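You operate a simulated robot arm through the tools that you are given. There is no shell and no other tool.

Carry out the task below with a simulated robot arm. There is one attempt and no reset: what you move stays moved.

Task
Put things in order on the top of the carton bench. At the end: one of the injectors from the top of the carton bench is on the silver small plate on the top of the carton bench; the grey pin from the top of the carton bench stands on top of the white block; the grey bush from the top of the carton bench stands where the tin (marked "Oil") stood; the tin from the top of the carton bench stands on top of the cream flange; whatever was shut is shut again. Leave all else as you found it, and nothing knocked over. Set down upright: injector.

It is judged by the outcome, as a careful person would: the job done as asked, and still so three seconds after it is handed in. It fails if anything else is knocked over, pushed out of place, dropped, spilled or broken.

Robot
A 7-joint arm with a two-finger parallel gripper, fixed in place. Base frame: the origin is on the floor under the middle of its stand, x ahead of it, y to its left, z up; the work surface is at about z = 88. Readings come in cm, rad, newtons and seconds.
With the tool pointing down near the work surface it reaches from about 24 to 68 cm from the base axis. Its first joint turns from -1.152 to 1.152 rad. Payload 2.4 kg.
The TCP is the grasp point between the finger pads, 3 cm short of the fingertips. In the tool frame z runs along the fingers and y along their closing line. The gripper opens to 9.4 cm. The fingers are 2.8 cm wide and 1 cm thick; the gripper's body (5 by 9.6 cm) begins 5.5 cm behind the TCP.
Orientation is told as [roll, pitch, yaw] about the base's x, y, z axes, in that order, counted from this pose: with the fingers straight down and closing along the base's y, the tool's x points along the base's -x, its y along +y and its z along -z.

Tools
- The arm moves only by the tool servo_tool. Its argument "increments" is text: rows parted by semicolons, each of 7 numbers parted by spaces: the closure, from 0 (fully open) to 1 (shut), then the shift along the base's x, y, z in cm, then the turn, a rotation vector about the base's x, y, z in rad. In form: hand x y z ax ay az; .... A call has 1 to 20 rows; each row shifts and turns the commanded pose from where the row before left it. A row lasts 0.2 s, in which the tool goes at most 5 cm and 0.15 rad; a call with a longer step from one row to the next is refused whole, and so is a gripper value outside its range. A pose out of reach is approached as far as the arm can. The call stops where the force on the tool passes 40 N (or 10 N more than at its start, if that is more) or the arm is blocked; 0.2 s more then pass. The fingers move at their own pace (about 15.3 cm/s each) and stop on an object; they squeeze with about 33 N. The grip force told is the motor's: it shows also when the fingers shut on nothing. Time passes only in rows, and 0.2 s behind the last, so rows that do not move let the fingers close. It gives the time, the measured TCP pose, the force on the tool (base axes), the opening and the grip force at its end, in the units of the frame above (readings bear some noise), with the torque about the TCP (base axes, N m) and any sound that the robot's microphone picked up.
- Cameras (640 x 400 px; columns grow to the right, rows downward): "scene" is fixed at [4.84, 47.43, 143.88]; the picture's right is [-0.65, -0.76, 0.00], its down [-0.39, 0.34, -0.86] and it looks along [0.65, -0.56, -0.52] (base axes); focal length 347 px, centre (320, 200). "wrist" rides on the gripper at [7.6, 1.4, -10.2] in the tool frame; the picture's right is [-0.18, 0.98, 0.00], its down [-0.75, -0.14, -0.64] and it looks along [-0.63, -0.12, 0.77] (tool axes); focal length 243 px, centre (320, 200). There is no depth. A picture from a camera that has moved, and an enlarged one, comes with that camera's place and axes in the base frame and with its lens. The place of the scene camera against the robot may be out by one fixed shift of up to 1.8 cm in any direction.
- get_image(camera): a new picture of that camera. It takes no simulated time.
- enlarge(camera, box): a new picture of the part [left, top, right, bottom] of that camera's present view, enlarged. It takes no simulated time.
- sign_off(): hands the job in; it is judged then, once.

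Places have to be worked out from the pictures, the camera data and where the tool is seen. Open the gripper and draw the arm clear of the work before you hand the job in, unless the task says otherwise.

The tools are called after "Call:" as name(argument=value, ...) on one line, values as JSON. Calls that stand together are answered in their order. servo_tool: Moves the arm, as the interface text tells. Its arguments: {"type":"object","properties":{"increments":{"type":"string"}},"required":["increments"]} The other tools are called the same way: get_image (camera) takes a picture; enlarge (camera, box) takes an enlarged picture of a part of a camera's view; sign_off () hands the job in.

At the start:

```text
clock: 0.0
ee_pos: [33.67, -7.9, 117.77]
orientation: [0.001, -0.001, 0.0]
contact_force: [0.1, -0.4, -0.4]
wrist_torque: [-0.01, 0.0, 0.0]
gripper_width: 9.4
gripper_force: 0.0
```

scene: 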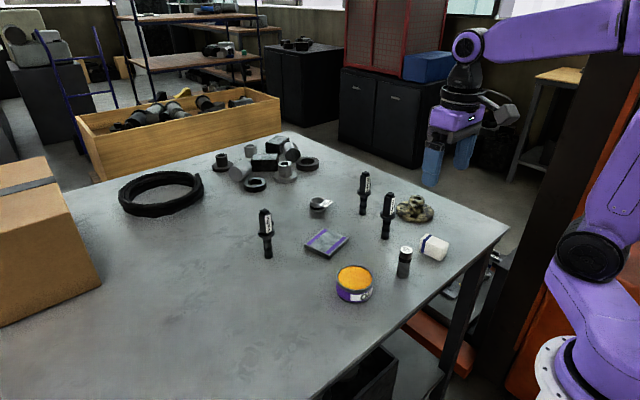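
wrist: 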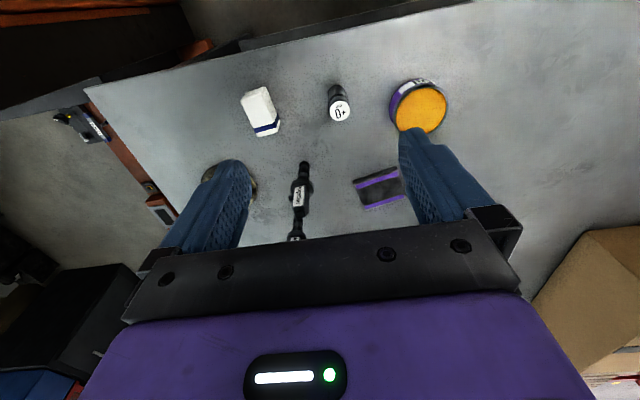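

I'll begin with enlarged views of the bench to identify the objects.

Call:
enlarge(camera="scene", box=[240, 160, 460, 310])

Call:
enlarge(camera="scene", box=[100, 120, 340, 270])

Call:
enlarge(camera="wrist", box=[160, 60, 480, 250])

```text
2.67 times, centred on (350, 235) of scene
camera zoom: at [4.84, 47.43, 143.88], right [-0.65, -0.76, 0.0], down [-0.39, 0.34, -0.86], along [0.65, -0.56, -0.52], focal length 924 px, centre (240, 107)
```

zoom: 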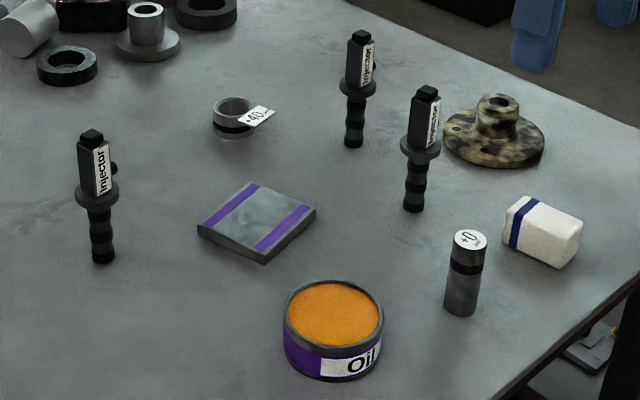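

```text
2.67 times, centred on (220, 195) of scene
camera zoom: at [4.84, 47.43, 143.88], right [-0.65, -0.76, 0.0], down [-0.39, 0.34, -0.86], along [0.65, -0.56, -0.52], focal length 924 px, centre (587, 213)
```

zoom: 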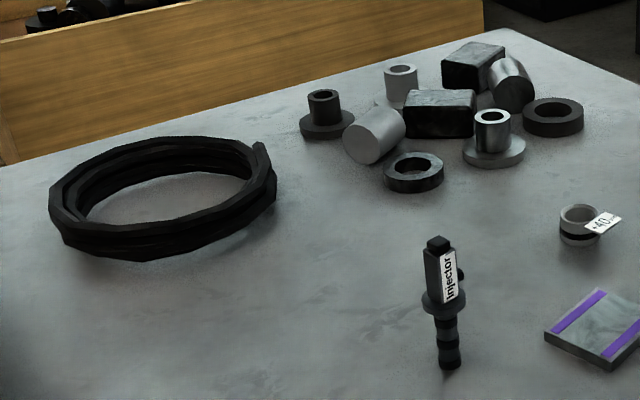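

```text
2.00 times, centred on (320, 155) of wrist
camera zoom: at [26.01, -6.44, 128.14], right [0.18, 0.98, 0.0], down [0.75, -0.14, 0.64], along [0.63, -0.12, -0.77], focal length 485 px, centre (320, 290)
```

zoom: 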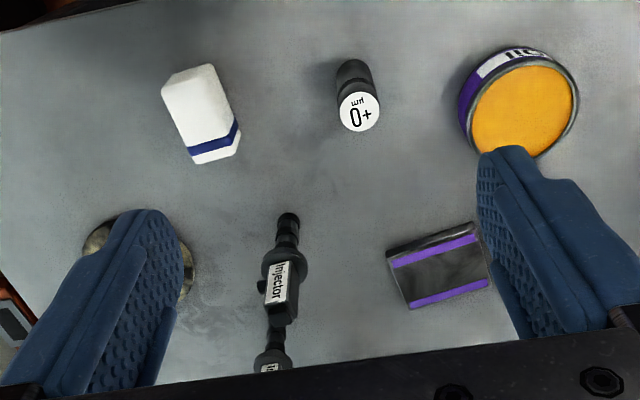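

The objects I can identify are the pin (+0 µm), the white block with a blue stripe, the Oil tin, the silver plate with purple stripes, three injectors, the mottled cream flange and the -40 bush. The bush looks far out, at x≈72. I'll move forward at a safe height to see the far items with the wrist camera.

Call:
servo_tool(increments="0 4 0 0 0 0 0; 0 4 0 0 0 0 0; 0 4 0 0 0 0 0; 0 0 0 0 0 0 0")

Call:
get_image(camera="wrist")

Call:
get_image(camera="scene")

```text
clock: 1.0
ee_pos: [45.62, -7.82, 117.76]
orientation: [0.001, 0.0, 0.002]
contact_force: [0.1, 0.5, 0.0]
wrist_torque: [0.0, 0.01, 0.0]
gripper_width: 9.41
gripper_force: 0.1
```

```text
taken
camera wrist: at [37.98, -6.47, 128.03], right [0.18, 0.98, 0.0], down [0.75, -0.14, 0.64], along [0.63, -0.12, -0.77], focal length 243 px, centre (320, 200)
```

wrist: 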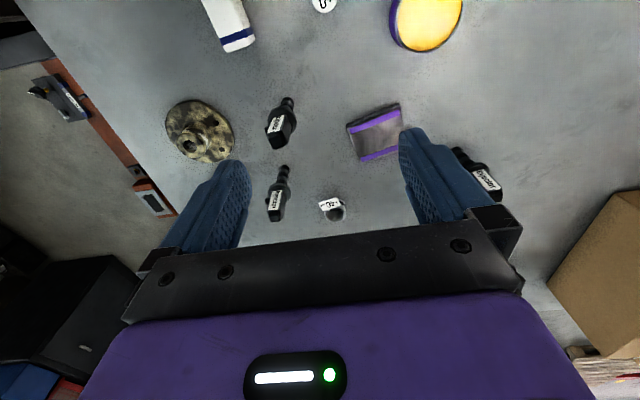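

```text
taken
```

scene: 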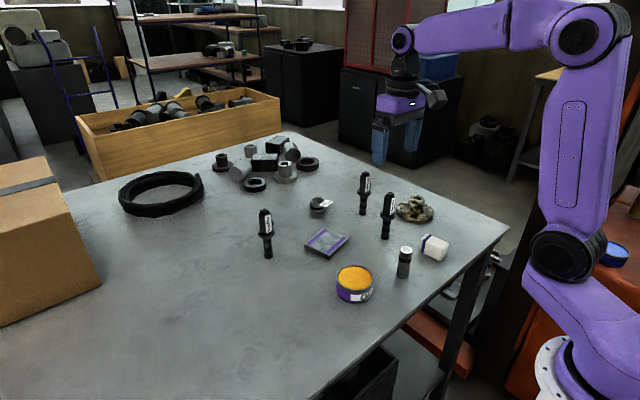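

The far items are now in view. I'll enlarge them to measure positions accurately.

Call:
enlarge(camera="wrist", box=[150, 80, 370, 240])

Call:
enlarge(camera="wrist", box=[320, 0, 520, 220])

Call:
enlarge(camera="scene", box=[290, 180, 370, 230])

Call:
enlarge(camera="scene", box=[370, 180, 470, 290])

```text
2.50 times, centred on (260, 160) of wrist
camera zoom: at [37.98, -6.47, 128.03], right [0.18, 0.98, 0.0], down [0.75, -0.14, 0.64], along [0.63, -0.12, -0.77], focal length 606 px, centre (470, 300)
```

zoom: 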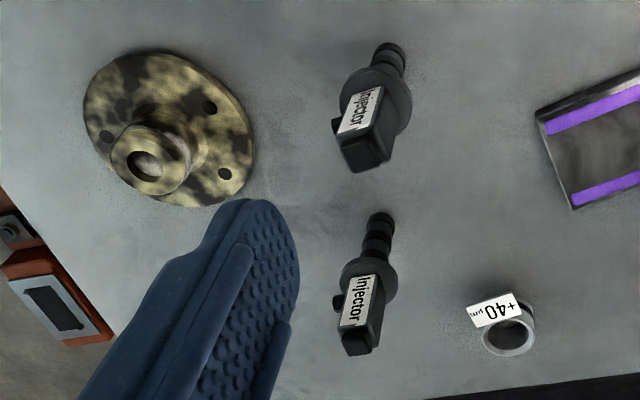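

```text
1.82 times, centred on (420, 110) of wrist
camera zoom: at [37.98, -6.47, 128.03], right [0.18, 0.98, 0.0], down [0.75, -0.14, 0.64], along [0.63, -0.12, -0.77], focal length 441 px, centre (138, 364)
```

zoom: 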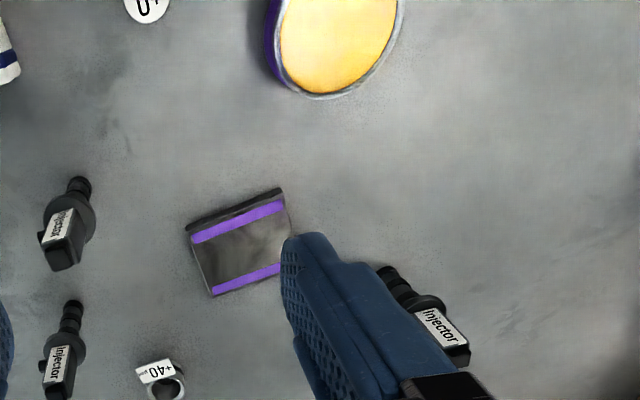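

```text
8.00 times, centred on (330, 205) of scene
camera zoom: at [4.84, 47.43, 143.88], right [-0.65, -0.76, 0.0], down [-0.39, 0.34, -0.86], along [0.65, -0.56, -0.52], focal length 2772 px, centre (240, 160)
```

zoom: 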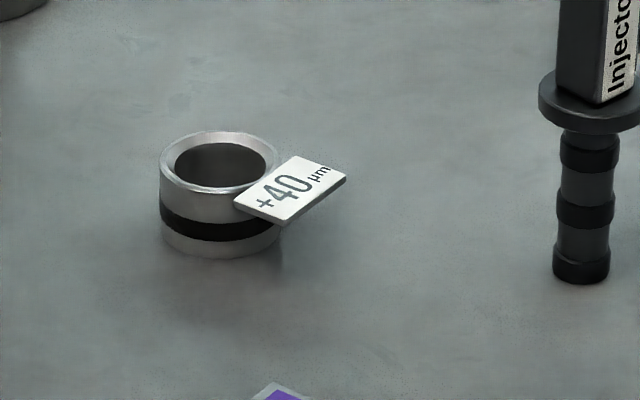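

```text
3.64 times, centred on (420, 235) of scene
camera zoom: at [4.84, 47.43, 143.88], right [-0.65, -0.76, 0.0], down [-0.39, 0.34, -0.86], along [0.65, -0.56, -0.52], focal length 1260 px, centre (-44, 73)
```

zoom: 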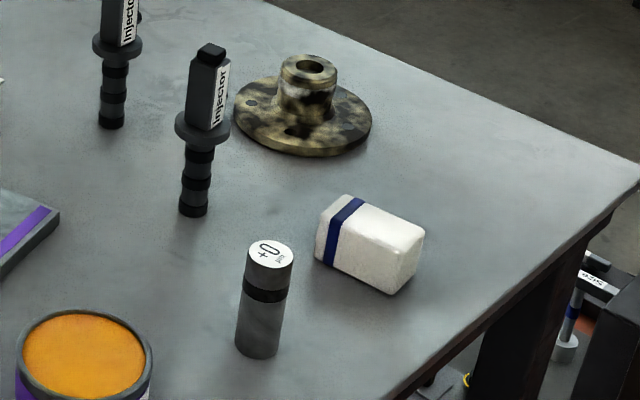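

From the wrist view, the flange is at about (51.8,-29.8), the bush at (73.1,-9.6) with its tag pointing toward the base, the pin at (38.2,-6.0), the block at about (38,-18) and the tin at about (41,6). I'll go in for a closer look at the pin and block before grasping.

Call:
servo_tool(increments="0 -4.5 -0.7 0 0 0 0; 0 -4.5 -0.7 -3 0 0 0; 0 -4.6 -0.8 -4.8 0 0 0; 0 0 -1 -4.8 0 0 0; 0 0 0 0 0 0 0")

Call:
get_image(camera="wrist")

```text
refused: row 2 steps farther than a row can; nothing moved
```

```text
taken
camera wrist: at [37.98, -6.47, 128.03], right [0.18, 0.98, 0.0], down [0.75, -0.14, 0.64], along [0.63, -0.12, -0.77], focal length 243 px, centre (320, 200)
```

wrist: 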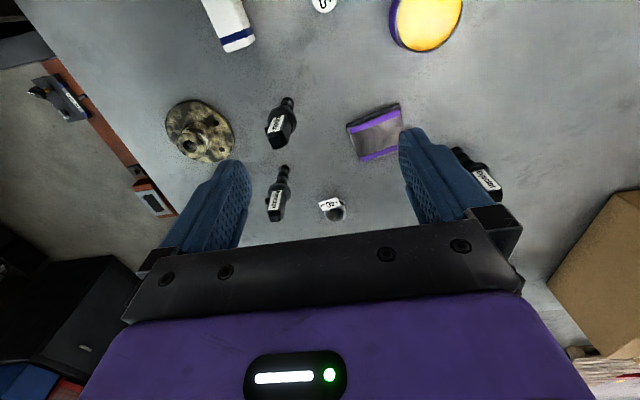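

The call was refused because one step was over 5 cm in total length. I'll use smaller steps.

Call:
servo_tool(increments="0 -4.5 -0.7 0 0 0 0; 0 -4.5 -0.7 0 0 0 0; 0 -4.0 -0.8 -2.5 0 0 0; 0 -0.6 -1 -4 0 0 0; 0 0 0 -4 0 0 0; 0 0 0 -2 0 0 0; 0 0 0 0 0 0 0")

Call:
get_image(camera="wrist")

```text
clock: 2.6
ee_pos: [32.11, -11.15, 105.21]
orientation: [-0.002, 0.0, 0.0]
contact_force: [0.5, 0.6, 0.2]
wrist_torque: [-0.02, 0.02, -0.01]
gripper_width: 9.39
gripper_force: 0.0
```

```text
taken
camera wrist: at [24.54, -9.7, 115.59], right [0.18, 0.98, 0.0], down [0.75, -0.14, 0.64], along [0.63, -0.12, -0.77], focal length 243 px, centre (320, 200)
```

wrist: 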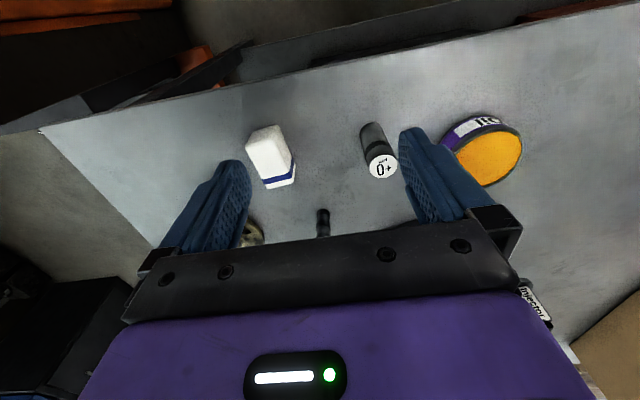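

Call:
enlarge(camera="wrist", box=[230, 100, 410, 210])

Call:
enlarge(camera="wrist", box=[400, 80, 560, 200])

```text
3.56 times, centred on (320, 155) of wrist
camera zoom: at [24.54, -9.7, 115.59], right [0.18, 0.98, 0.0], down [0.75, -0.14, 0.64], along [0.63, -0.12, -0.77], focal length 863 px, centre (320, 360)
```

zoom: 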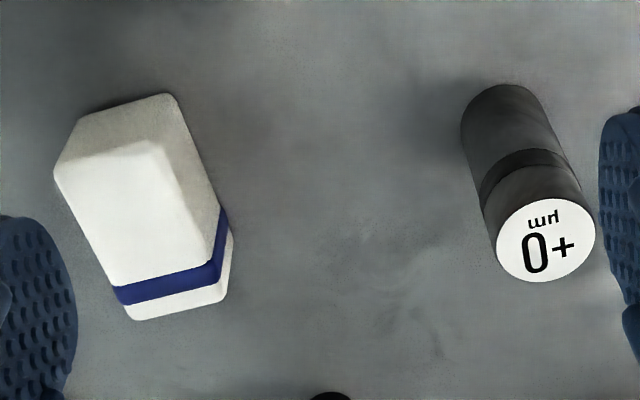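

```text
3.33 times, centred on (480, 140) of wrist
camera zoom: at [24.54, -9.7, 115.59], right [0.18, 0.98, 0.0], down [0.75, -0.14, 0.64], along [0.63, -0.12, -0.77], focal length 809 px, centre (-213, 400)
```

zoom: 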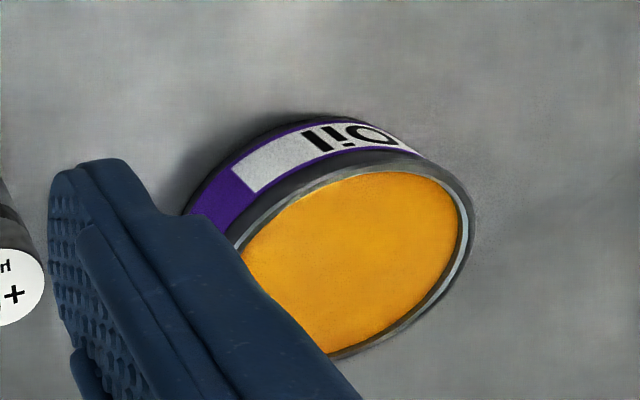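

The pin is at about (38.2,-5.95), roughly 7.3 cm tall and 2.8 cm across. The block top is centred at about (38.3,-18.1), around 6×3.3 cm and 3.5 cm high. I'll hover over the pin.

Call:
servo_tool(increments="0 3.05 2.6 0 0 0 0; 0 3.05 2.6 0 0 0 0; 0 0 0 -3 0 0 0; 0 0 0 -3 0 0 0; 0 0 0 0 0 0 0")

Call:
get_image(camera="wrist")

Call:
enlarge(camera="scene", box=[320, 180, 480, 300])

```text
clock: 3.8
ee_pos: [38.23, -5.76, 99.18]
orientation: [0.0, 0.001, 0.0]
contact_force: [-0.3, 0.4, -1.0]
wrist_torque: [0.01, -0.01, 0.0]
gripper_width: 9.39
gripper_force: 0.0
```

```text
taken
camera wrist: at [30.47, -4.26, 109.45], right [0.18, 0.98, 0.0], down [0.75, -0.14, 0.64], along [0.63, -0.12, -0.77], focal length 243 px, centre (320, 200)
```

wrist: 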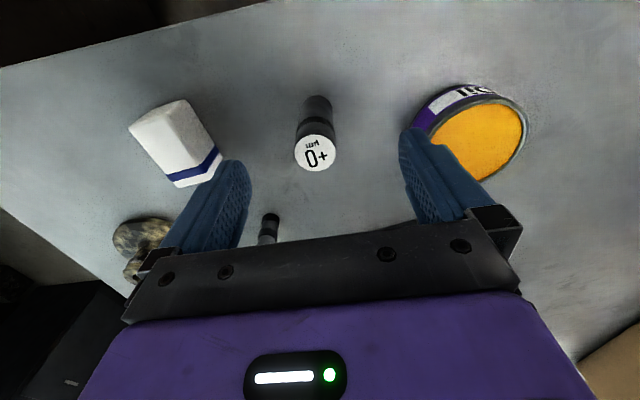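

```text
3.33 times, centred on (400, 240) of scene
camera zoom: at [4.84, 47.43, 143.88], right [-0.65, -0.76, 0.0], down [-0.39, 0.34, -0.86], along [0.65, -0.56, -0.52], focal length 1155 px, centre (53, 67)
```

zoom: 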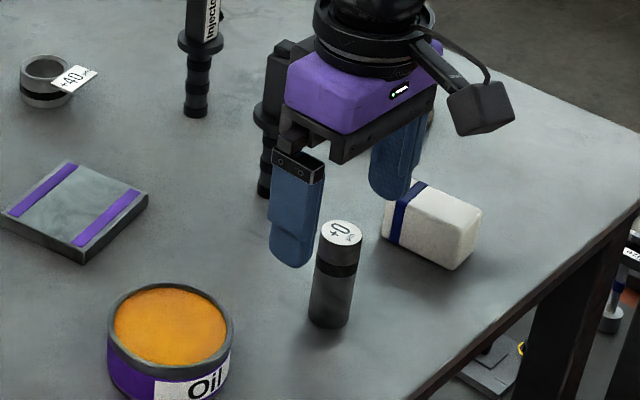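

The pin top projects to (38.2,-6.0), so I'm aligned to within about 0.2 cm. I'll descend and close on it.

Call:
servo_tool(increments="0 0 -0.2 -2.8 0 0 0; 0 0 0 -2.8 0 0 0; 0 0 0 0 0 0 0; 0.6 0 0 0 0 0 0; 1 0 0 0 0 0 0; 1 0 0 0 0 0 0; 1 0 0 0 0 0 0")

Call:
get_image(camera="wrist")

```text
clock: 5.4
ee_pos: [38.1, -6.02, 93.7]
orientation: [-0.001, 0.001, 0.0]
contact_force: [0.7, 0.2, 0.3]
wrist_torque: [0.02, -0.02, 0.01]
gripper_width: 2.71
gripper_force: 32.7
```

```text
taken
camera wrist: at [30.5, -4.57, 103.94], right [0.18, 0.98, 0.0], down [0.75, -0.14, 0.64], along [0.63, -0.12, -0.77], focal length 243 px, centre (320, 200)
```

wrist: 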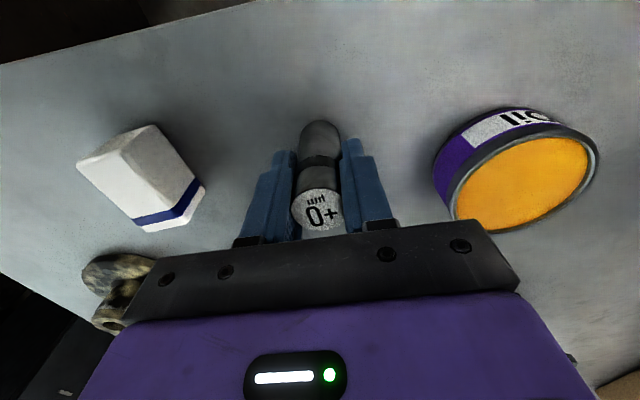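

I've gripped the pin at width 2.71. I'll lift it and carry it over the block.

Call:
servo_tool(increments="1 0 0 3 0 0 0; 1 0 0 3.3 0 0 0; 1 0.1 -4 0 0 0 0; 1 0.1 -4 0 0 0 0; 1 0 -4.1 0 0 0 0; 1 0 0 0 0 0 0; 1 0 0 0 0 0 0")

Call:
get_image(camera="wrist")

Call:
enlarge(camera="scene", box=[340, 180, 500, 300])

```text
clock: 7.0
ee_pos: [38.47, -18.37, 100.12]
orientation: [0.0, 0.0, 0.001]
contact_force: [0.4, -0.9, -2.4]
wrist_torque: [-0.06, -0.02, 0.02]
gripper_width: 2.77
gripper_force: 33.5
```

```text
taken
camera wrist: at [30.86, -16.88, 110.46], right [0.18, 0.98, 0.0], down [0.75, -0.14, 0.64], along [0.63, -0.12, -0.77], focal length 243 px, centre (320, 200)
```

wrist: 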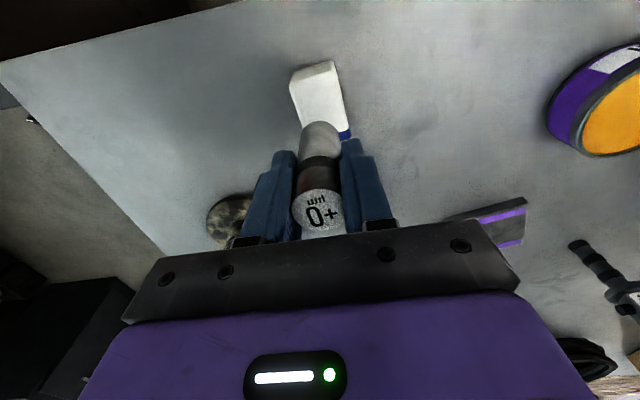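

```text
3.33 times, centred on (420, 240) of scene
camera zoom: at [4.85, 47.43, 143.88], right [-0.65, -0.76, 0.0], down [-0.39, 0.34, -0.86], along [0.65, -0.56, -0.52], focal length 1155 px, centre (-13, 67)
```

zoom: 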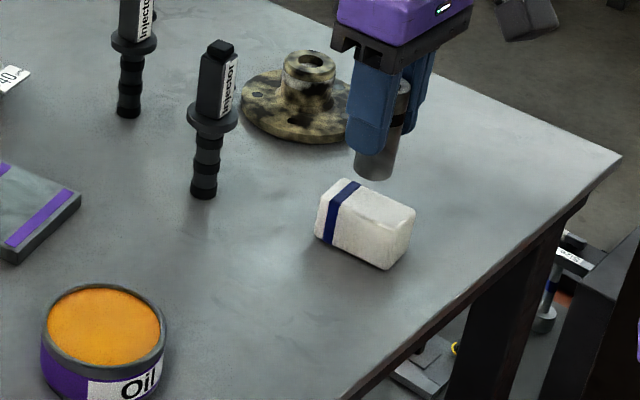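

I'm now over the block. I'll check its location again from this closer view before lowering.

Call:
enlarge(camera="wrist", box=[260, 40, 400, 140])

```text
4.00 times, centred on (330, 90) of wrist
camera zoom: at [30.86, -16.88, 110.46], right [0.18, 0.98, 0.0], down [0.75, -0.14, 0.64], along [0.63, -0.12, -0.77], focal length 970 px, centre (280, 640)
```

zoom: 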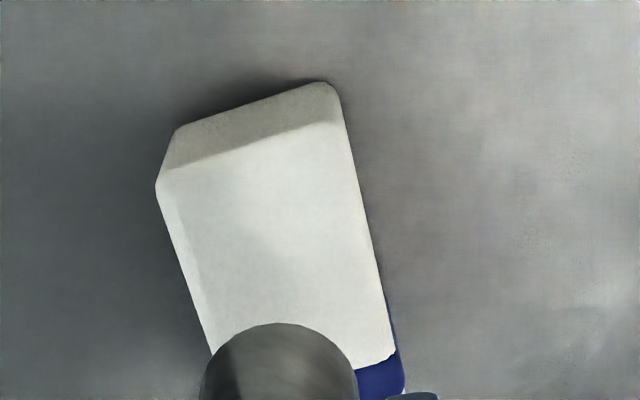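

The block centre at x≈38.3 is y≈-18.0. I'll correct by (-0.15, +0.27) and lower toward the block top, expecting contact near TCP z 97.2.

Call:
servo_tool(increments="1 -0.15 0.27 0 0 0 0; 1 0 0 -1.2 0 0 0; 1 0 0 -1 0 0 0; 1 0 0 0 0 0 0; 1 0 0 -0.2 0 0 0; 1 0 0 -0.2 0 0 0; 1 0 0 0 0 0 0")

Call:
enlarge(camera="scene", box=[380, 200, 480, 275])

```text
clock: 8.6
ee_pos: [38.23, -18.0, 97.41]
orientation: [-0.001, -0.005, 0.002]
contact_force: [-2.4, 0.5, 29.0]
wrist_torque: [0.03, 0.16, -0.05]
gripper_width: 2.74
gripper_force: 32.6
```

```text
5.33 times, centred on (430, 238) of scene
camera zoom: at [4.8, 47.45, 143.88], right [-0.65, -0.76, 0.0], down [-0.39, 0.34, -0.86], along [0.65, -0.56, -0.52], focal length 1848 px, centre (-267, 0)
```

zoom: 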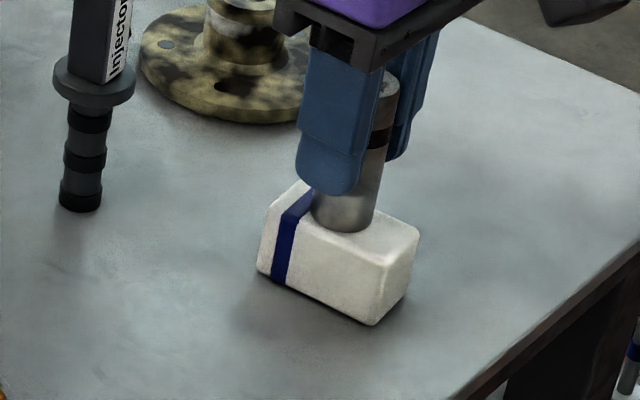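

Contact is made at 29 N. I'll ease the press slightly and check the force before opening.

Call:
servo_tool(increments="1 0 0 0.15 0 0 0; 1 0 0 0 0 0 0")

```text
clock: 9.2
ee_pos: [38.16, -17.89, 97.37]
orientation: [0.0, 0.002, 0.0]
contact_force: [1.3, -0.2, 2.4]
wrist_torque: [-0.04, -0.09, 0.02]
gripper_width: 2.75
gripper_force: 32.8
```

The press is now light at 2.4 N. I'll open and rise.

Call:
servo_tool(increments="0.68 0 0 0 0 0 0; 0.6 0 0 0 0 0 0; 0.3 0 0 0 0 0 0; 0 0 0 0 0 0 0; 0 0 0 2 0 0 0; 0 0 0 4 0 0 0; 0 0 0 4 0 0 0; 0 0 0 0 0 0 0")

Call:
enlarge(camera="scene", box=[320, 180, 480, 300])

Call:
get_image(camera="wrist")

```text
clock: 11.0
ee_pos: [38.28, -17.89, 107.6]
orientation: [0.0, 0.0, 0.001]
contact_force: [0.1, -0.8, -0.1]
wrist_torque: [0.03, -0.02, -0.02]
gripper_width: 9.42
gripper_force: 0.2
```

```text
3.33 times, centred on (400, 240) of scene
camera zoom: at [4.84, 47.43, 143.88], right [-0.65, -0.76, 0.0], down [-0.39, 0.34, -0.86], along [0.65, -0.56, -0.52], focal length 1155 px, centre (53, 67)
```

zoom: 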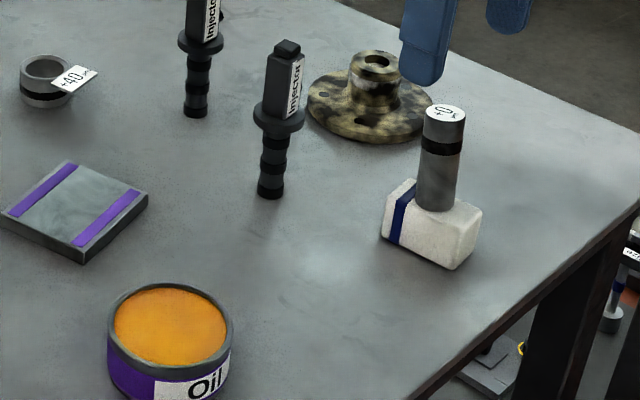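

```text
taken
camera wrist: at [30.67, -16.43, 117.91], right [0.18, 0.98, 0.0], down [0.75, -0.14, 0.64], along [0.63, -0.12, -0.77], focal length 243 px, centre (320, 200)
```

wrist: 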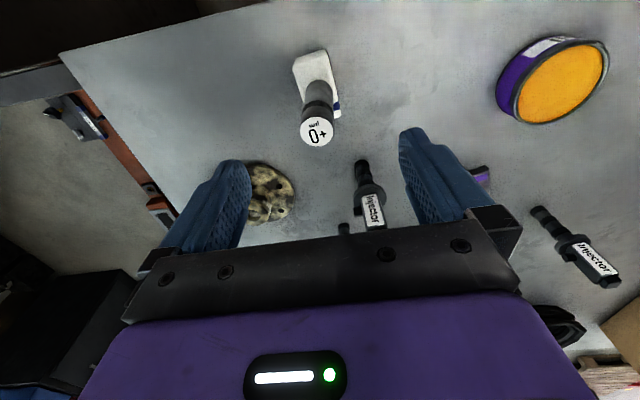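

The pin stands on the block. Next is the tin, so I'll move near it to measure its centre precisely.

Call:
servo_tool(increments="0 -0.4 4.5 0 0 0 0; 0 -0.4 4.5 0 0 0 0; 0 -0.4 4.5 0 0 0 0; 0 -0.4 4.5 0 0 0 0; 0 -0.4 4.5 0 0 0 0; 0 0 0 0 0 0 0")

Call:
enlarge(camera="wrist", box=[240, 80, 400, 200])

Call:
get_image(camera="wrist")

```text
clock: 12.4
ee_pos: [36.12, 4.79, 107.53]
orientation: [-0.001, -0.001, 0.001]
contact_force: [-0.8, 0.0, 1.3]
wrist_torque: [-0.03, 0.02, 0.0]
gripper_width: 9.42
gripper_force: 0.1
```

```text
3.33 times, centred on (320, 140) of wrist
camera zoom: at [28.52, 6.19, 117.71], right [0.18, 0.98, 0.0], down [0.75, -0.14, 0.64], along [0.63, -0.12, -0.77], focal length 809 px, centre (320, 400)
```

zoom: 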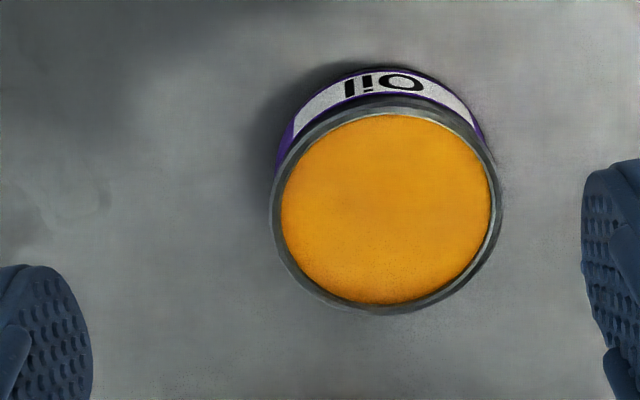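

```text
taken
camera wrist: at [28.52, 6.19, 117.71], right [0.18, 0.98, 0.0], down [0.75, -0.14, 0.64], along [0.63, -0.12, -0.77], focal length 243 px, centre (320, 200)
```

wrist: 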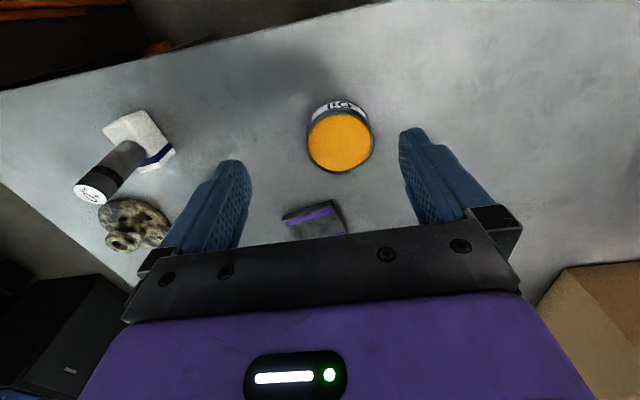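

The tin centre looks like x≈41.4–42 and y≈6.1, with the spread coming from its uncertain height. A lower view should resolve that.

Call:
servo_tool(increments="0 0 0.6 -4 0 0 0; 0 0 0.6 -4 0 0 0; 0 0 0 0 0 0 0")

Call:
enlarge(camera="wrist", box=[240, 100, 400, 220])

Call:
enlarge(camera="scene", box=[320, 250, 400, 310])

```text
clock: 13.2
ee_pos: [36.21, 5.65, 99.59]
orientation: [0.0, -0.002, -0.002]
contact_force: [-0.3, 0.2, -0.3]
wrist_torque: [0.01, -0.04, 0.01]
gripper_width: 9.42
gripper_force: 0.1
```

```text
3.33 times, centred on (320, 160) of wrist
camera zoom: at [28.56, 7.24, 109.89], right [0.18, 0.98, 0.0], down [0.75, -0.14, 0.64], along [0.63, -0.12, -0.77], focal length 809 px, centre (320, 333)
```

zoom: 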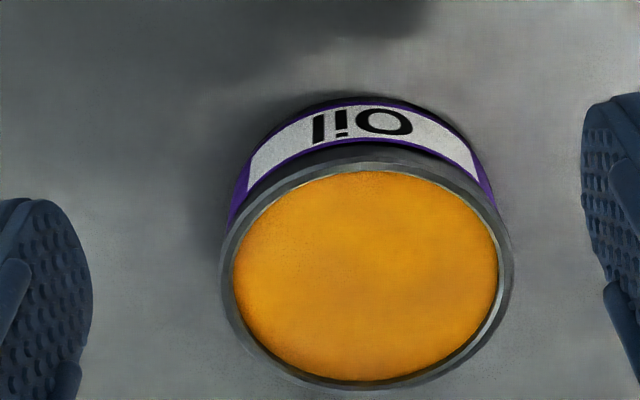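

```text
6.67 times, centred on (360, 280) of scene
camera zoom: at [4.84, 47.43, 143.88], right [-0.65, -0.76, 0.0], down [-0.39, 0.34, -0.86], along [0.65, -0.56, -0.52], focal length 2310 px, centre (53, -333)
```

zoom: 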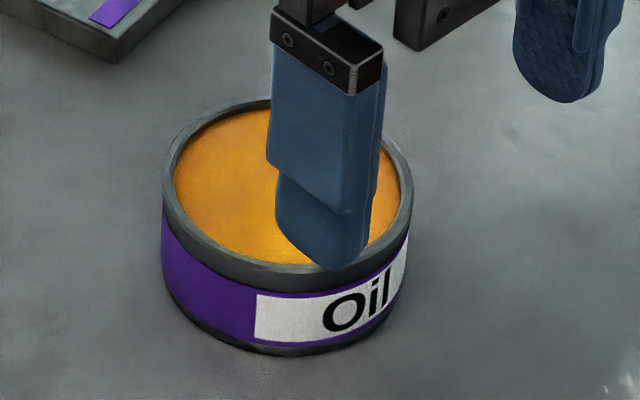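

Combining the views, the tin centre is about (41.9, 6.0), 8.2 cm across and roughly 3.7 cm tall. I'll align above it, drop to just over its rim and check the clearance.

Call:
servo_tool(increments="0 4 0.23 0 0 0 0; 0 1.6 0 0 0 0 0; 0 0 0 -3 0 0 0; 0 0 0 0 0 0 0; 0 0 0 0 0 0 0")

Call:
get_image(camera="wrist")

Call:
enlarge(camera="scene", box=[310, 230, 410, 310])

```text
clock: 14.4
ee_pos: [41.66, 5.96, 96.45]
orientation: [0.001, 0.0, 0.0]
contact_force: [0.3, 0.5, -0.1]
wrist_torque: [-0.02, 0.02, -0.01]
gripper_width: 9.4
gripper_force: 0.0
```

```text
taken
camera wrist: at [34.11, 7.38, 106.86], right [0.18, 0.98, 0.0], down [0.75, -0.14, 0.64], along [0.63, -0.12, -0.77], focal length 243 px, centre (320, 200)
```

wrist: 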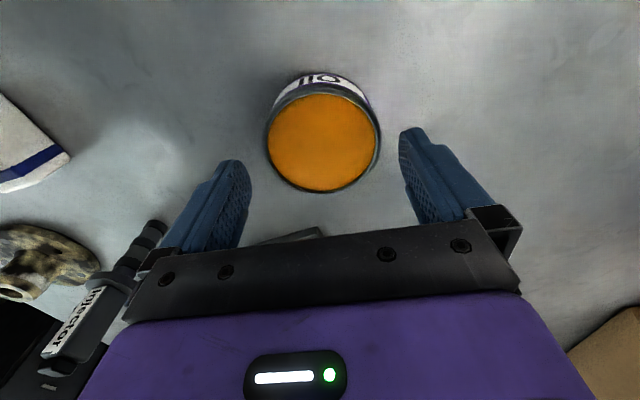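

```text
5.00 times, centred on (360, 270) of scene
camera zoom: at [4.84, 47.43, 143.88], right [-0.65, -0.76, 0.0], down [-0.39, 0.34, -0.86], along [0.65, -0.56, -0.52], focal length 1733 px, centre (120, -150)
```

zoom: 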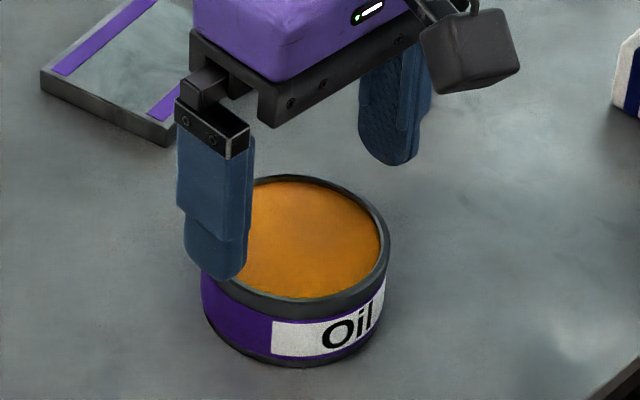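

The view gives a tin centre of (41.97, 6.14), with clearance on both sides. I'll apply a small correction, descend and close gradually.

Call:
servo_tool(increments="0 0.2 0.15 0 0 0 0; 0 0 0 -1.5 0 0 0; 0 0 0 -1.5 0 0 0; 0 0 0 -1.4 0 0 0; 0 0 0 0 0 0 0")

Call:
get_image(camera="wrist")

Call:
enlarge(camera="scene", box=[310, 230, 410, 310])

```text
clock: 15.6
ee_pos: [42.0, 6.16, 92.16]
orientation: [0.001, 0.0, 0.0]
contact_force: [-0.5, 1.2, 0.0]
wrist_torque: [0.0, -0.01, -0.01]
gripper_width: 9.4
gripper_force: 0.1
```

```text
taken
camera wrist: at [34.45, 7.49, 102.46], right [0.18, 0.98, 0.0], down [0.75, -0.14, 0.64], along [0.63, -0.12, -0.77], focal length 243 px, centre (320, 200)
```

wrist: 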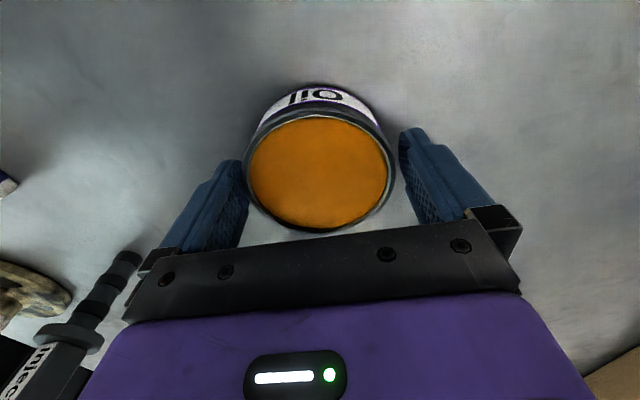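

```text
5.00 times, centred on (360, 270) of scene
camera zoom: at [4.84, 47.43, 143.88], right [-0.65, -0.76, 0.0], down [-0.39, 0.34, -0.86], along [0.65, -0.56, -0.52], focal length 1733 px, centre (120, -150)
```

zoom: 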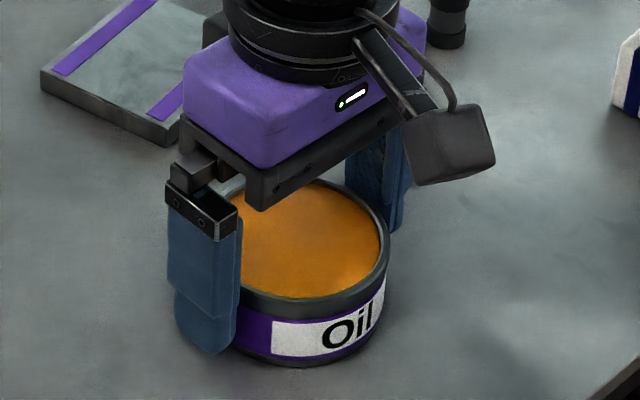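

The fingers straddle the tin and it's centred. I'll close now.

Call:
servo_tool(increments="0.08 0 0 0 0 0 0; 0.12 0 0 0 0 0 0; 0.3 0 0 0 0 0 0; 1 0 0 0 0 0 0; 1 0 0 0 0 0 0; 1 0 0 0 0 0 0")

Call:
get_image(camera="wrist")

```text
clock: 17.0
ee_pos: [42.03, 6.02, 92.2]
orientation: [0.0, 0.0, 0.0]
contact_force: [-0.4, -0.8, 0.6]
wrist_torque: [0.0, -0.01, 0.0]
gripper_width: 7.86
gripper_force: 33.2
```

```text
taken
camera wrist: at [34.44, 7.49, 102.48], right [0.18, 0.98, 0.0], down [0.75, -0.14, 0.64], along [0.63, -0.12, -0.77], focal length 243 px, centre (320, 200)
```

wrist: 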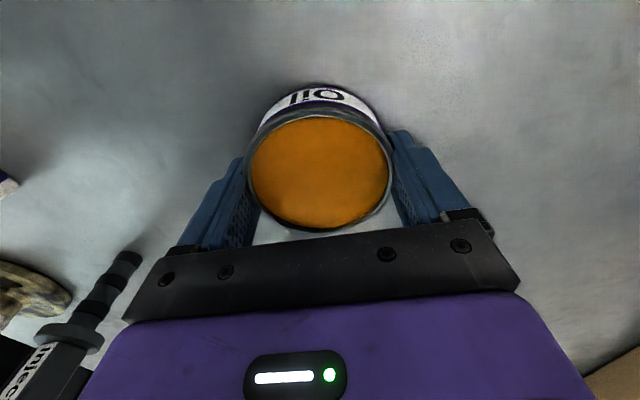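

The tin is held at width 7.86, and its original centre was about (42.0, 6.1). I'll lift it smoothly, well above the injectors, and stop partway to measure the flange.

Call:
servo_tool(increments="1 0 0 0.6 0 0 0; 1 0 0 1.5 0 0 0; 1 0 0 2.5 0 0 0; 1 0 0 3 0 0 0; 1 0 0 3 0 0 0; 1 0 0 3 0 0 0; 1 0 0 3 0 0 0; 1 0 0 2.5 0 0 0; 1 0 0 1 0 0 0; 1 0 -1 0 0 0 0; 1 0.3 -2.5 0 0 0 0; 1 0.5 -3 0 0 0 0; 1 0.5 -3 0 0 0 0; 1 0.5 -2.5 0 0 0 0; 1 0.2 -2 0 0 0 0; 1 0 0 0 0 0 0; 1 0 0 0 0 0 0")

Call:
get_image(camera="wrist")

Call:
enlarge(camera="scene", box=[380, 180, 460, 240])

```text
clock: 20.6
ee_pos: [43.9, -7.64, 112.38]
orientation: [-0.001, 0.001, 0.0]
contact_force: [-0.5, -0.5, -3.4]
wrist_torque: [-0.04, 0.04, 0.01]
gripper_width: 7.85
gripper_force: 32.7
```

```text
taken
camera wrist: at [36.37, -6.25, 122.62], right [0.18, 0.98, 0.0], down [0.75, -0.14, 0.64], along [0.63, -0.12, -0.77], focal length 243 px, centre (320, 200)
```

wrist: 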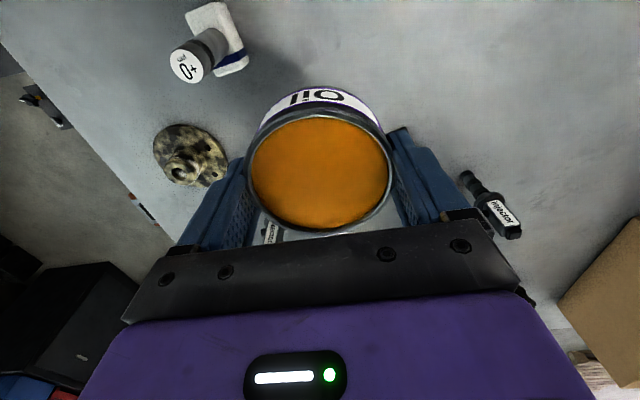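

```text
6.67 times, centred on (420, 210) of scene
camera zoom: at [4.85, 47.43, 143.88], right [-0.65, -0.76, 0.0], down [-0.39, 0.34, -0.86], along [0.65, -0.56, -0.52], focal length 2310 px, centre (-347, 133)
```

zoom: 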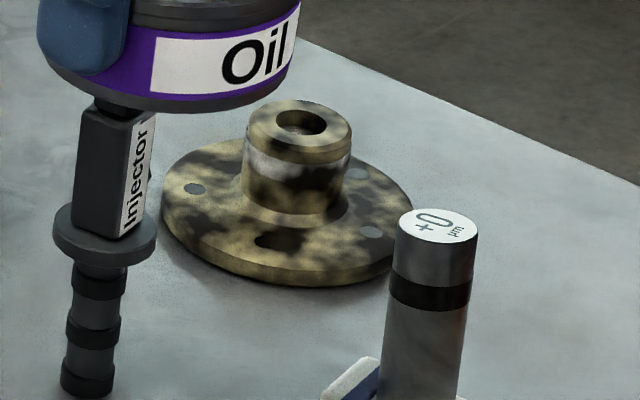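

The flange is clearly visible in this scene view. I'll enlarge the wrist view of it to triangulate the hub.

Call:
enlarge(camera="wrist", box=[140, 110, 240, 200])

Call:
enlarge(camera="wrist", box=[230, 80, 410, 240])

```text
4.44 times, centred on (190, 155) of wrist
camera zoom: at [36.37, -6.25, 122.62], right [0.18, 0.98, 0.0], down [0.75, -0.14, 0.64], along [0.63, -0.12, -0.77], focal length 1078 px, centre (898, 400)
```

zoom: 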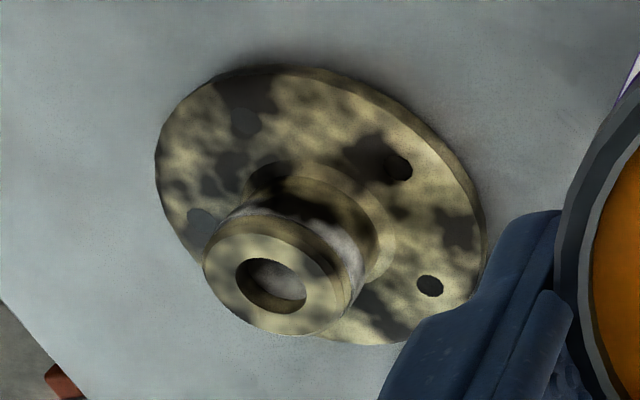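

```text
2.50 times, centred on (320, 160) of wrist
camera zoom: at [36.37, -6.25, 122.62], right [0.18, 0.98, 0.0], down [0.75, -0.14, 0.64], along [0.63, -0.12, -0.77], focal length 606 px, centre (320, 300)
```

zoom: 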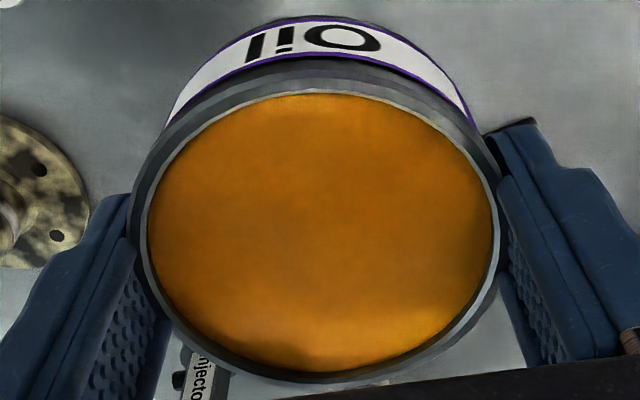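

Triangulation puts the hub top at about (52.05,-29.9), 4.6 cm above the bench and 4.4 cm across. I'll carry the tin there at height with gentle ramps.

Call:
servo_tool(increments="1 0.32 -0.88 0 0 0 0; 1 0.8 -2.2 0 0 0 0; 1 0.96 -2.64 0 0 0 0; 1 0.96 -2.64 0 0 0 0; 1 0.96 -2.64 0 0 0 0; 1 0.96 -2.64 0 0 0 0; 1 0.96 -2.64 0 0 0 0; 1 0.96 -2.64 0 0 0 0; 1 0.8 -2.2 0 0 0 0; 1 0.35 -0.88 0 0 0 0; 1 0 0 -1 0 0 0; 1 0 0 -2.5 0 0 0; 1 0 0 -2.5 0 0 0; 1 0 0 -2.5 0 0 0; 1 0 0 -1.5 0 0 0; 1 0 0 0 0 0 0; 1 0 0 0 0 0 0")

Call:
get_image(camera="wrist")

Call:
enlarge(camera="scene", box=[370, 160, 470, 235])

```text
clock: 24.2
ee_pos: [51.96, -29.88, 102.31]
orientation: [0.0, -0.001, -0.001]
contact_force: [0.0, 0.6, -2.9]
wrist_torque: [-0.02, 0.0, 0.0]
gripper_width: 7.86
gripper_force: 32.7
```

```text
taken
camera wrist: at [44.32, -28.49, 112.65], right [0.18, 0.98, 0.0], down [0.75, -0.14, 0.64], along [0.63, -0.12, -0.77], focal length 243 px, centre (320, 200)
```

wrist: 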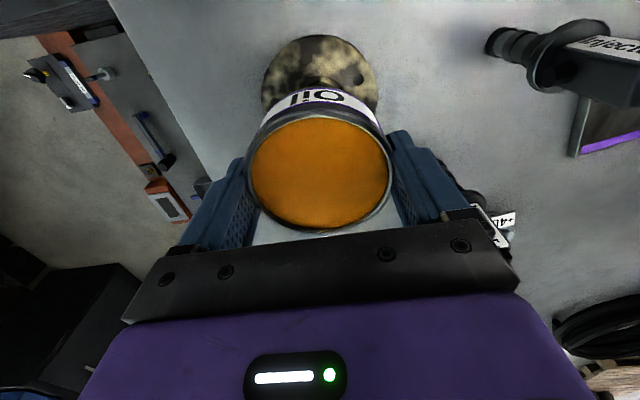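

```text
5.33 times, centred on (420, 198) of scene
camera zoom: at [4.85, 47.43, 143.88], right [-0.65, -0.76, 0.0], down [-0.39, 0.34, -0.86], along [0.65, -0.56, -0.52], focal length 1848 px, centre (-213, 213)
```

zoom: 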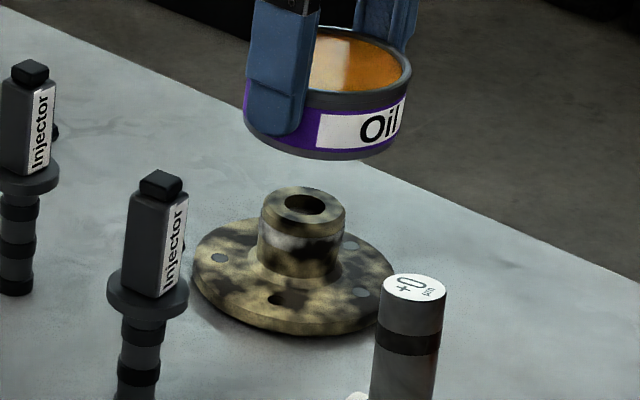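

The tin hovers above the hub. I'll enlarge both views to check the alignment before lowering.

Call:
enlarge(camera="scene", box=[400, 155, 460, 230])

Call:
enlarge(camera="wrist", box=[240, 20, 400, 130])

```text
5.33 times, centred on (430, 192) of scene
camera zoom: at [4.85, 47.43, 143.88], right [-0.65, -0.76, 0.0], down [-0.39, 0.34, -0.86], along [0.65, -0.56, -0.52], focal length 1848 px, centre (-267, 240)
```

zoom: 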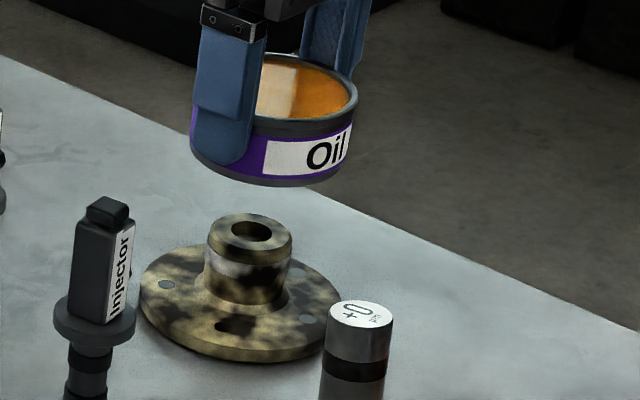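

```text
3.64 times, centred on (320, 75) of wrist
camera zoom: at [44.32, -28.49, 112.65], right [0.18, 0.98, 0.0], down [0.75, -0.14, 0.64], along [0.63, -0.12, -0.77], focal length 882 px, centre (320, 654)
```

zoom: 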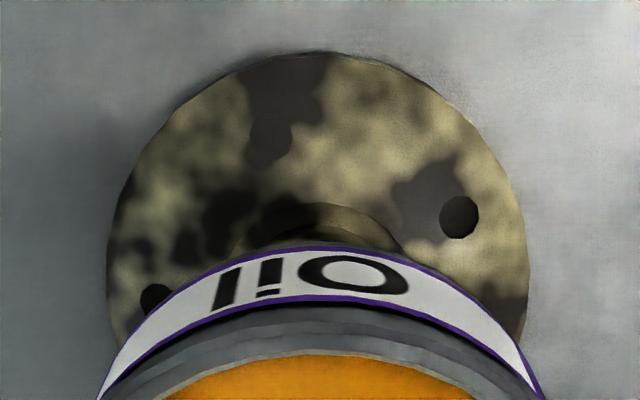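

The flange centre measures (52.0,-29.95) against TCP (52.05,-29.85), so it's well aligned. I'll lower slowly, expecting contact near z≈96.7.

Call:
servo_tool(increments="1 0 -0.05 -1.5 0 0 0; 1 0 0 -1.5 0 0 0; 1 0 0 -1.3 0 0 0; 1 0 0 0 0 0 0; 1 0 0 -0.3 0 0 0; 1 0 0 -0.2 0 0 0; 1 0 0 0 0 0 0")

Call:
enlarge(camera="scene", box=[400, 155, 460, 230])

```text
clock: 25.8
ee_pos: [51.84, -29.88, 97.57]
orientation: [0.001, 0.0, -0.003]
contact_force: [-0.1, 0.3, -2.6]
wrist_torque: [-0.01, 0.0, 0.01]
gripper_width: 7.87
gripper_force: 33.2
```

```text
5.33 times, centred on (430, 192) of scene
camera zoom: at [4.85, 47.43, 143.88], right [-0.65, -0.76, 0.0], down [-0.39, 0.34, -0.86], along [0.65, -0.56, -0.52], focal length 1848 px, centre (-267, 240)
```

zoom: 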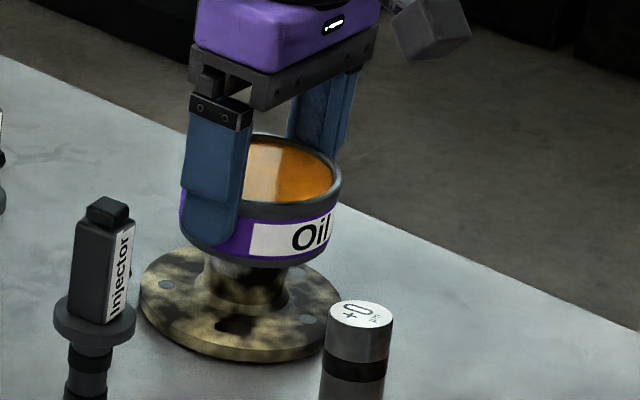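

There's no contact yet at z 97.4. I'll continue in fine steps.

Call:
servo_tool(increments="1 0 0 -0.2 0 0 0; 1 0 0 0 0 0 0; 1 0 0 -0.2 0 0 0; 1 0 0 0 0 0 0")

```text
clock: 26.8
ee_pos: [52.01, -29.92, 97.33]
orientation: [-0.002, -0.004, 0.001]
contact_force: [-7.1, 2.3, 27.8]
wrist_torque: [0.3, 0.24, 0.2]
gripper_width: 7.9
gripper_force: 33.0
```

Contact is made at 28 N. I'll ease off slightly.

Call:
servo_tool(increments="1 0 0 0.12 0 0 0; 1 0 0 0 0 0 0; 1 0 0 0 0 0 0")

Call:
enlarge(camera="scene", box=[400, 165, 450, 225])

Call:
get_image(camera="wrist")

```text
clock: 27.6
ee_pos: [52.0, -30.0, 97.25]
orientation: [0.0, -0.003, 0.001]
contact_force: [-2.0, -0.8, 23.5]
wrist_torque: [0.05, -0.18, -0.06]
gripper_width: 7.86
gripper_force: 32.9
```

```text
6.67 times, centred on (425, 195) of scene
camera zoom: at [4.79, 47.45, 143.88], right [-0.65, -0.76, 0.0], down [-0.39, 0.34, -0.86], along [0.65, -0.56, -0.52], focal length 2310 px, centre (-380, 233)
```

zoom: 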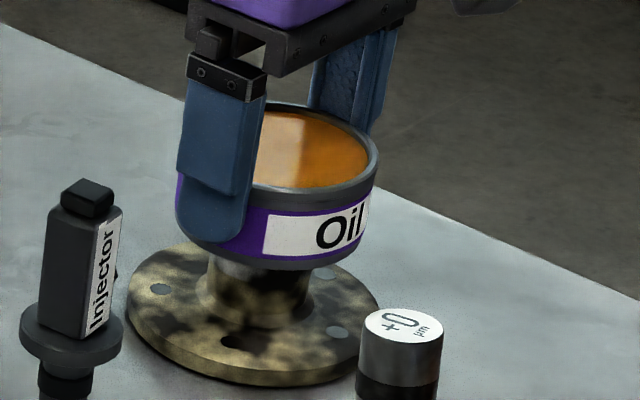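

```text
taken
camera wrist: at [44.34, -28.47, 107.56], right [0.18, 0.98, 0.0], down [0.75, -0.14, 0.64], along [0.63, -0.12, -0.76], focal length 243 px, centre (320, 200)
```

wrist: 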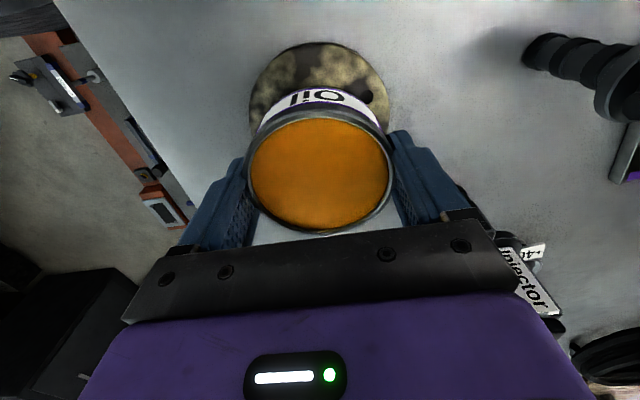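

Still pressing at 23 N. I'll raise a little more, then release gradually.

Call:
servo_tool(increments="1 0 0 0.12 0 0 0; 1 0 0 0 0 0 0; 1 0 0 0 0 0 0")

```text
clock: 28.4
ee_pos: [52.03, -29.78, 97.25]
orientation: [0.0, 0.001, 0.001]
contact_force: [2.4, -2.4, 6.0]
wrist_torque: [-0.16, -0.27, -0.06]
gripper_width: 7.88
gripper_force: 33.1
```

The force is now light at 6 N. I'll open gently and keep still.

Call:
servo_tool(increments="0.15 0 0 0 0 0 0; 0.1 0 0 0 0 0 0; 0.05 0 0 0 0 0 0; 0 0 0 0 0 0 0; 0 0 0 0 0 0 0")

Call:
get_image(camera="wrist")

Call:
enlarge(camera="scene", box=[400, 165, 450, 225])

```text
clock: 29.6
ee_pos: [51.9, -29.96, 97.39]
orientation: [0.001, -0.001, 0.0]
contact_force: [-0.5, 0.7, -0.3]
wrist_torque: [0.01, 0.0, -0.01]
gripper_width: 9.41
gripper_force: 0.1
```

```text
taken
camera wrist: at [44.38, -28.49, 107.67], right [0.18, 0.98, 0.0], down [0.75, -0.14, 0.64], along [0.63, -0.12, -0.77], focal length 243 px, centre (320, 200)
```

wrist: 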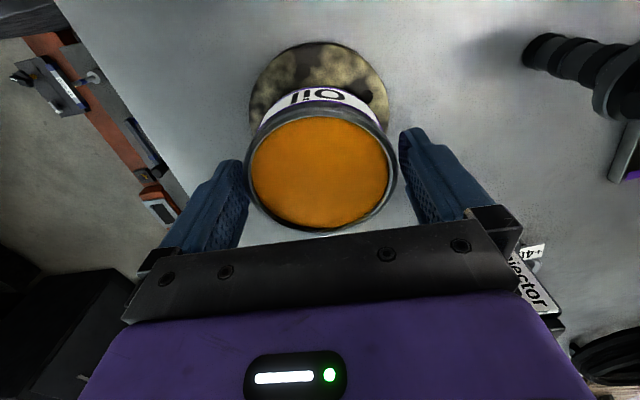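

```text
6.67 times, centred on (425, 195) of scene
camera zoom: at [4.84, 47.43, 143.88], right [-0.65, -0.76, 0.0], down [-0.39, 0.34, -0.86], along [0.65, -0.56, -0.52], focal length 2310 px, centre (-380, 233)
```

zoom: 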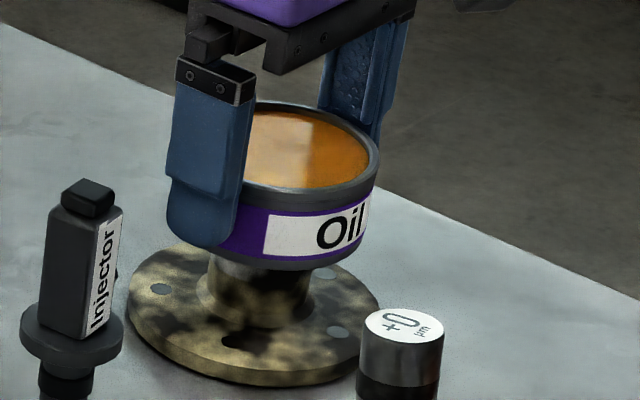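

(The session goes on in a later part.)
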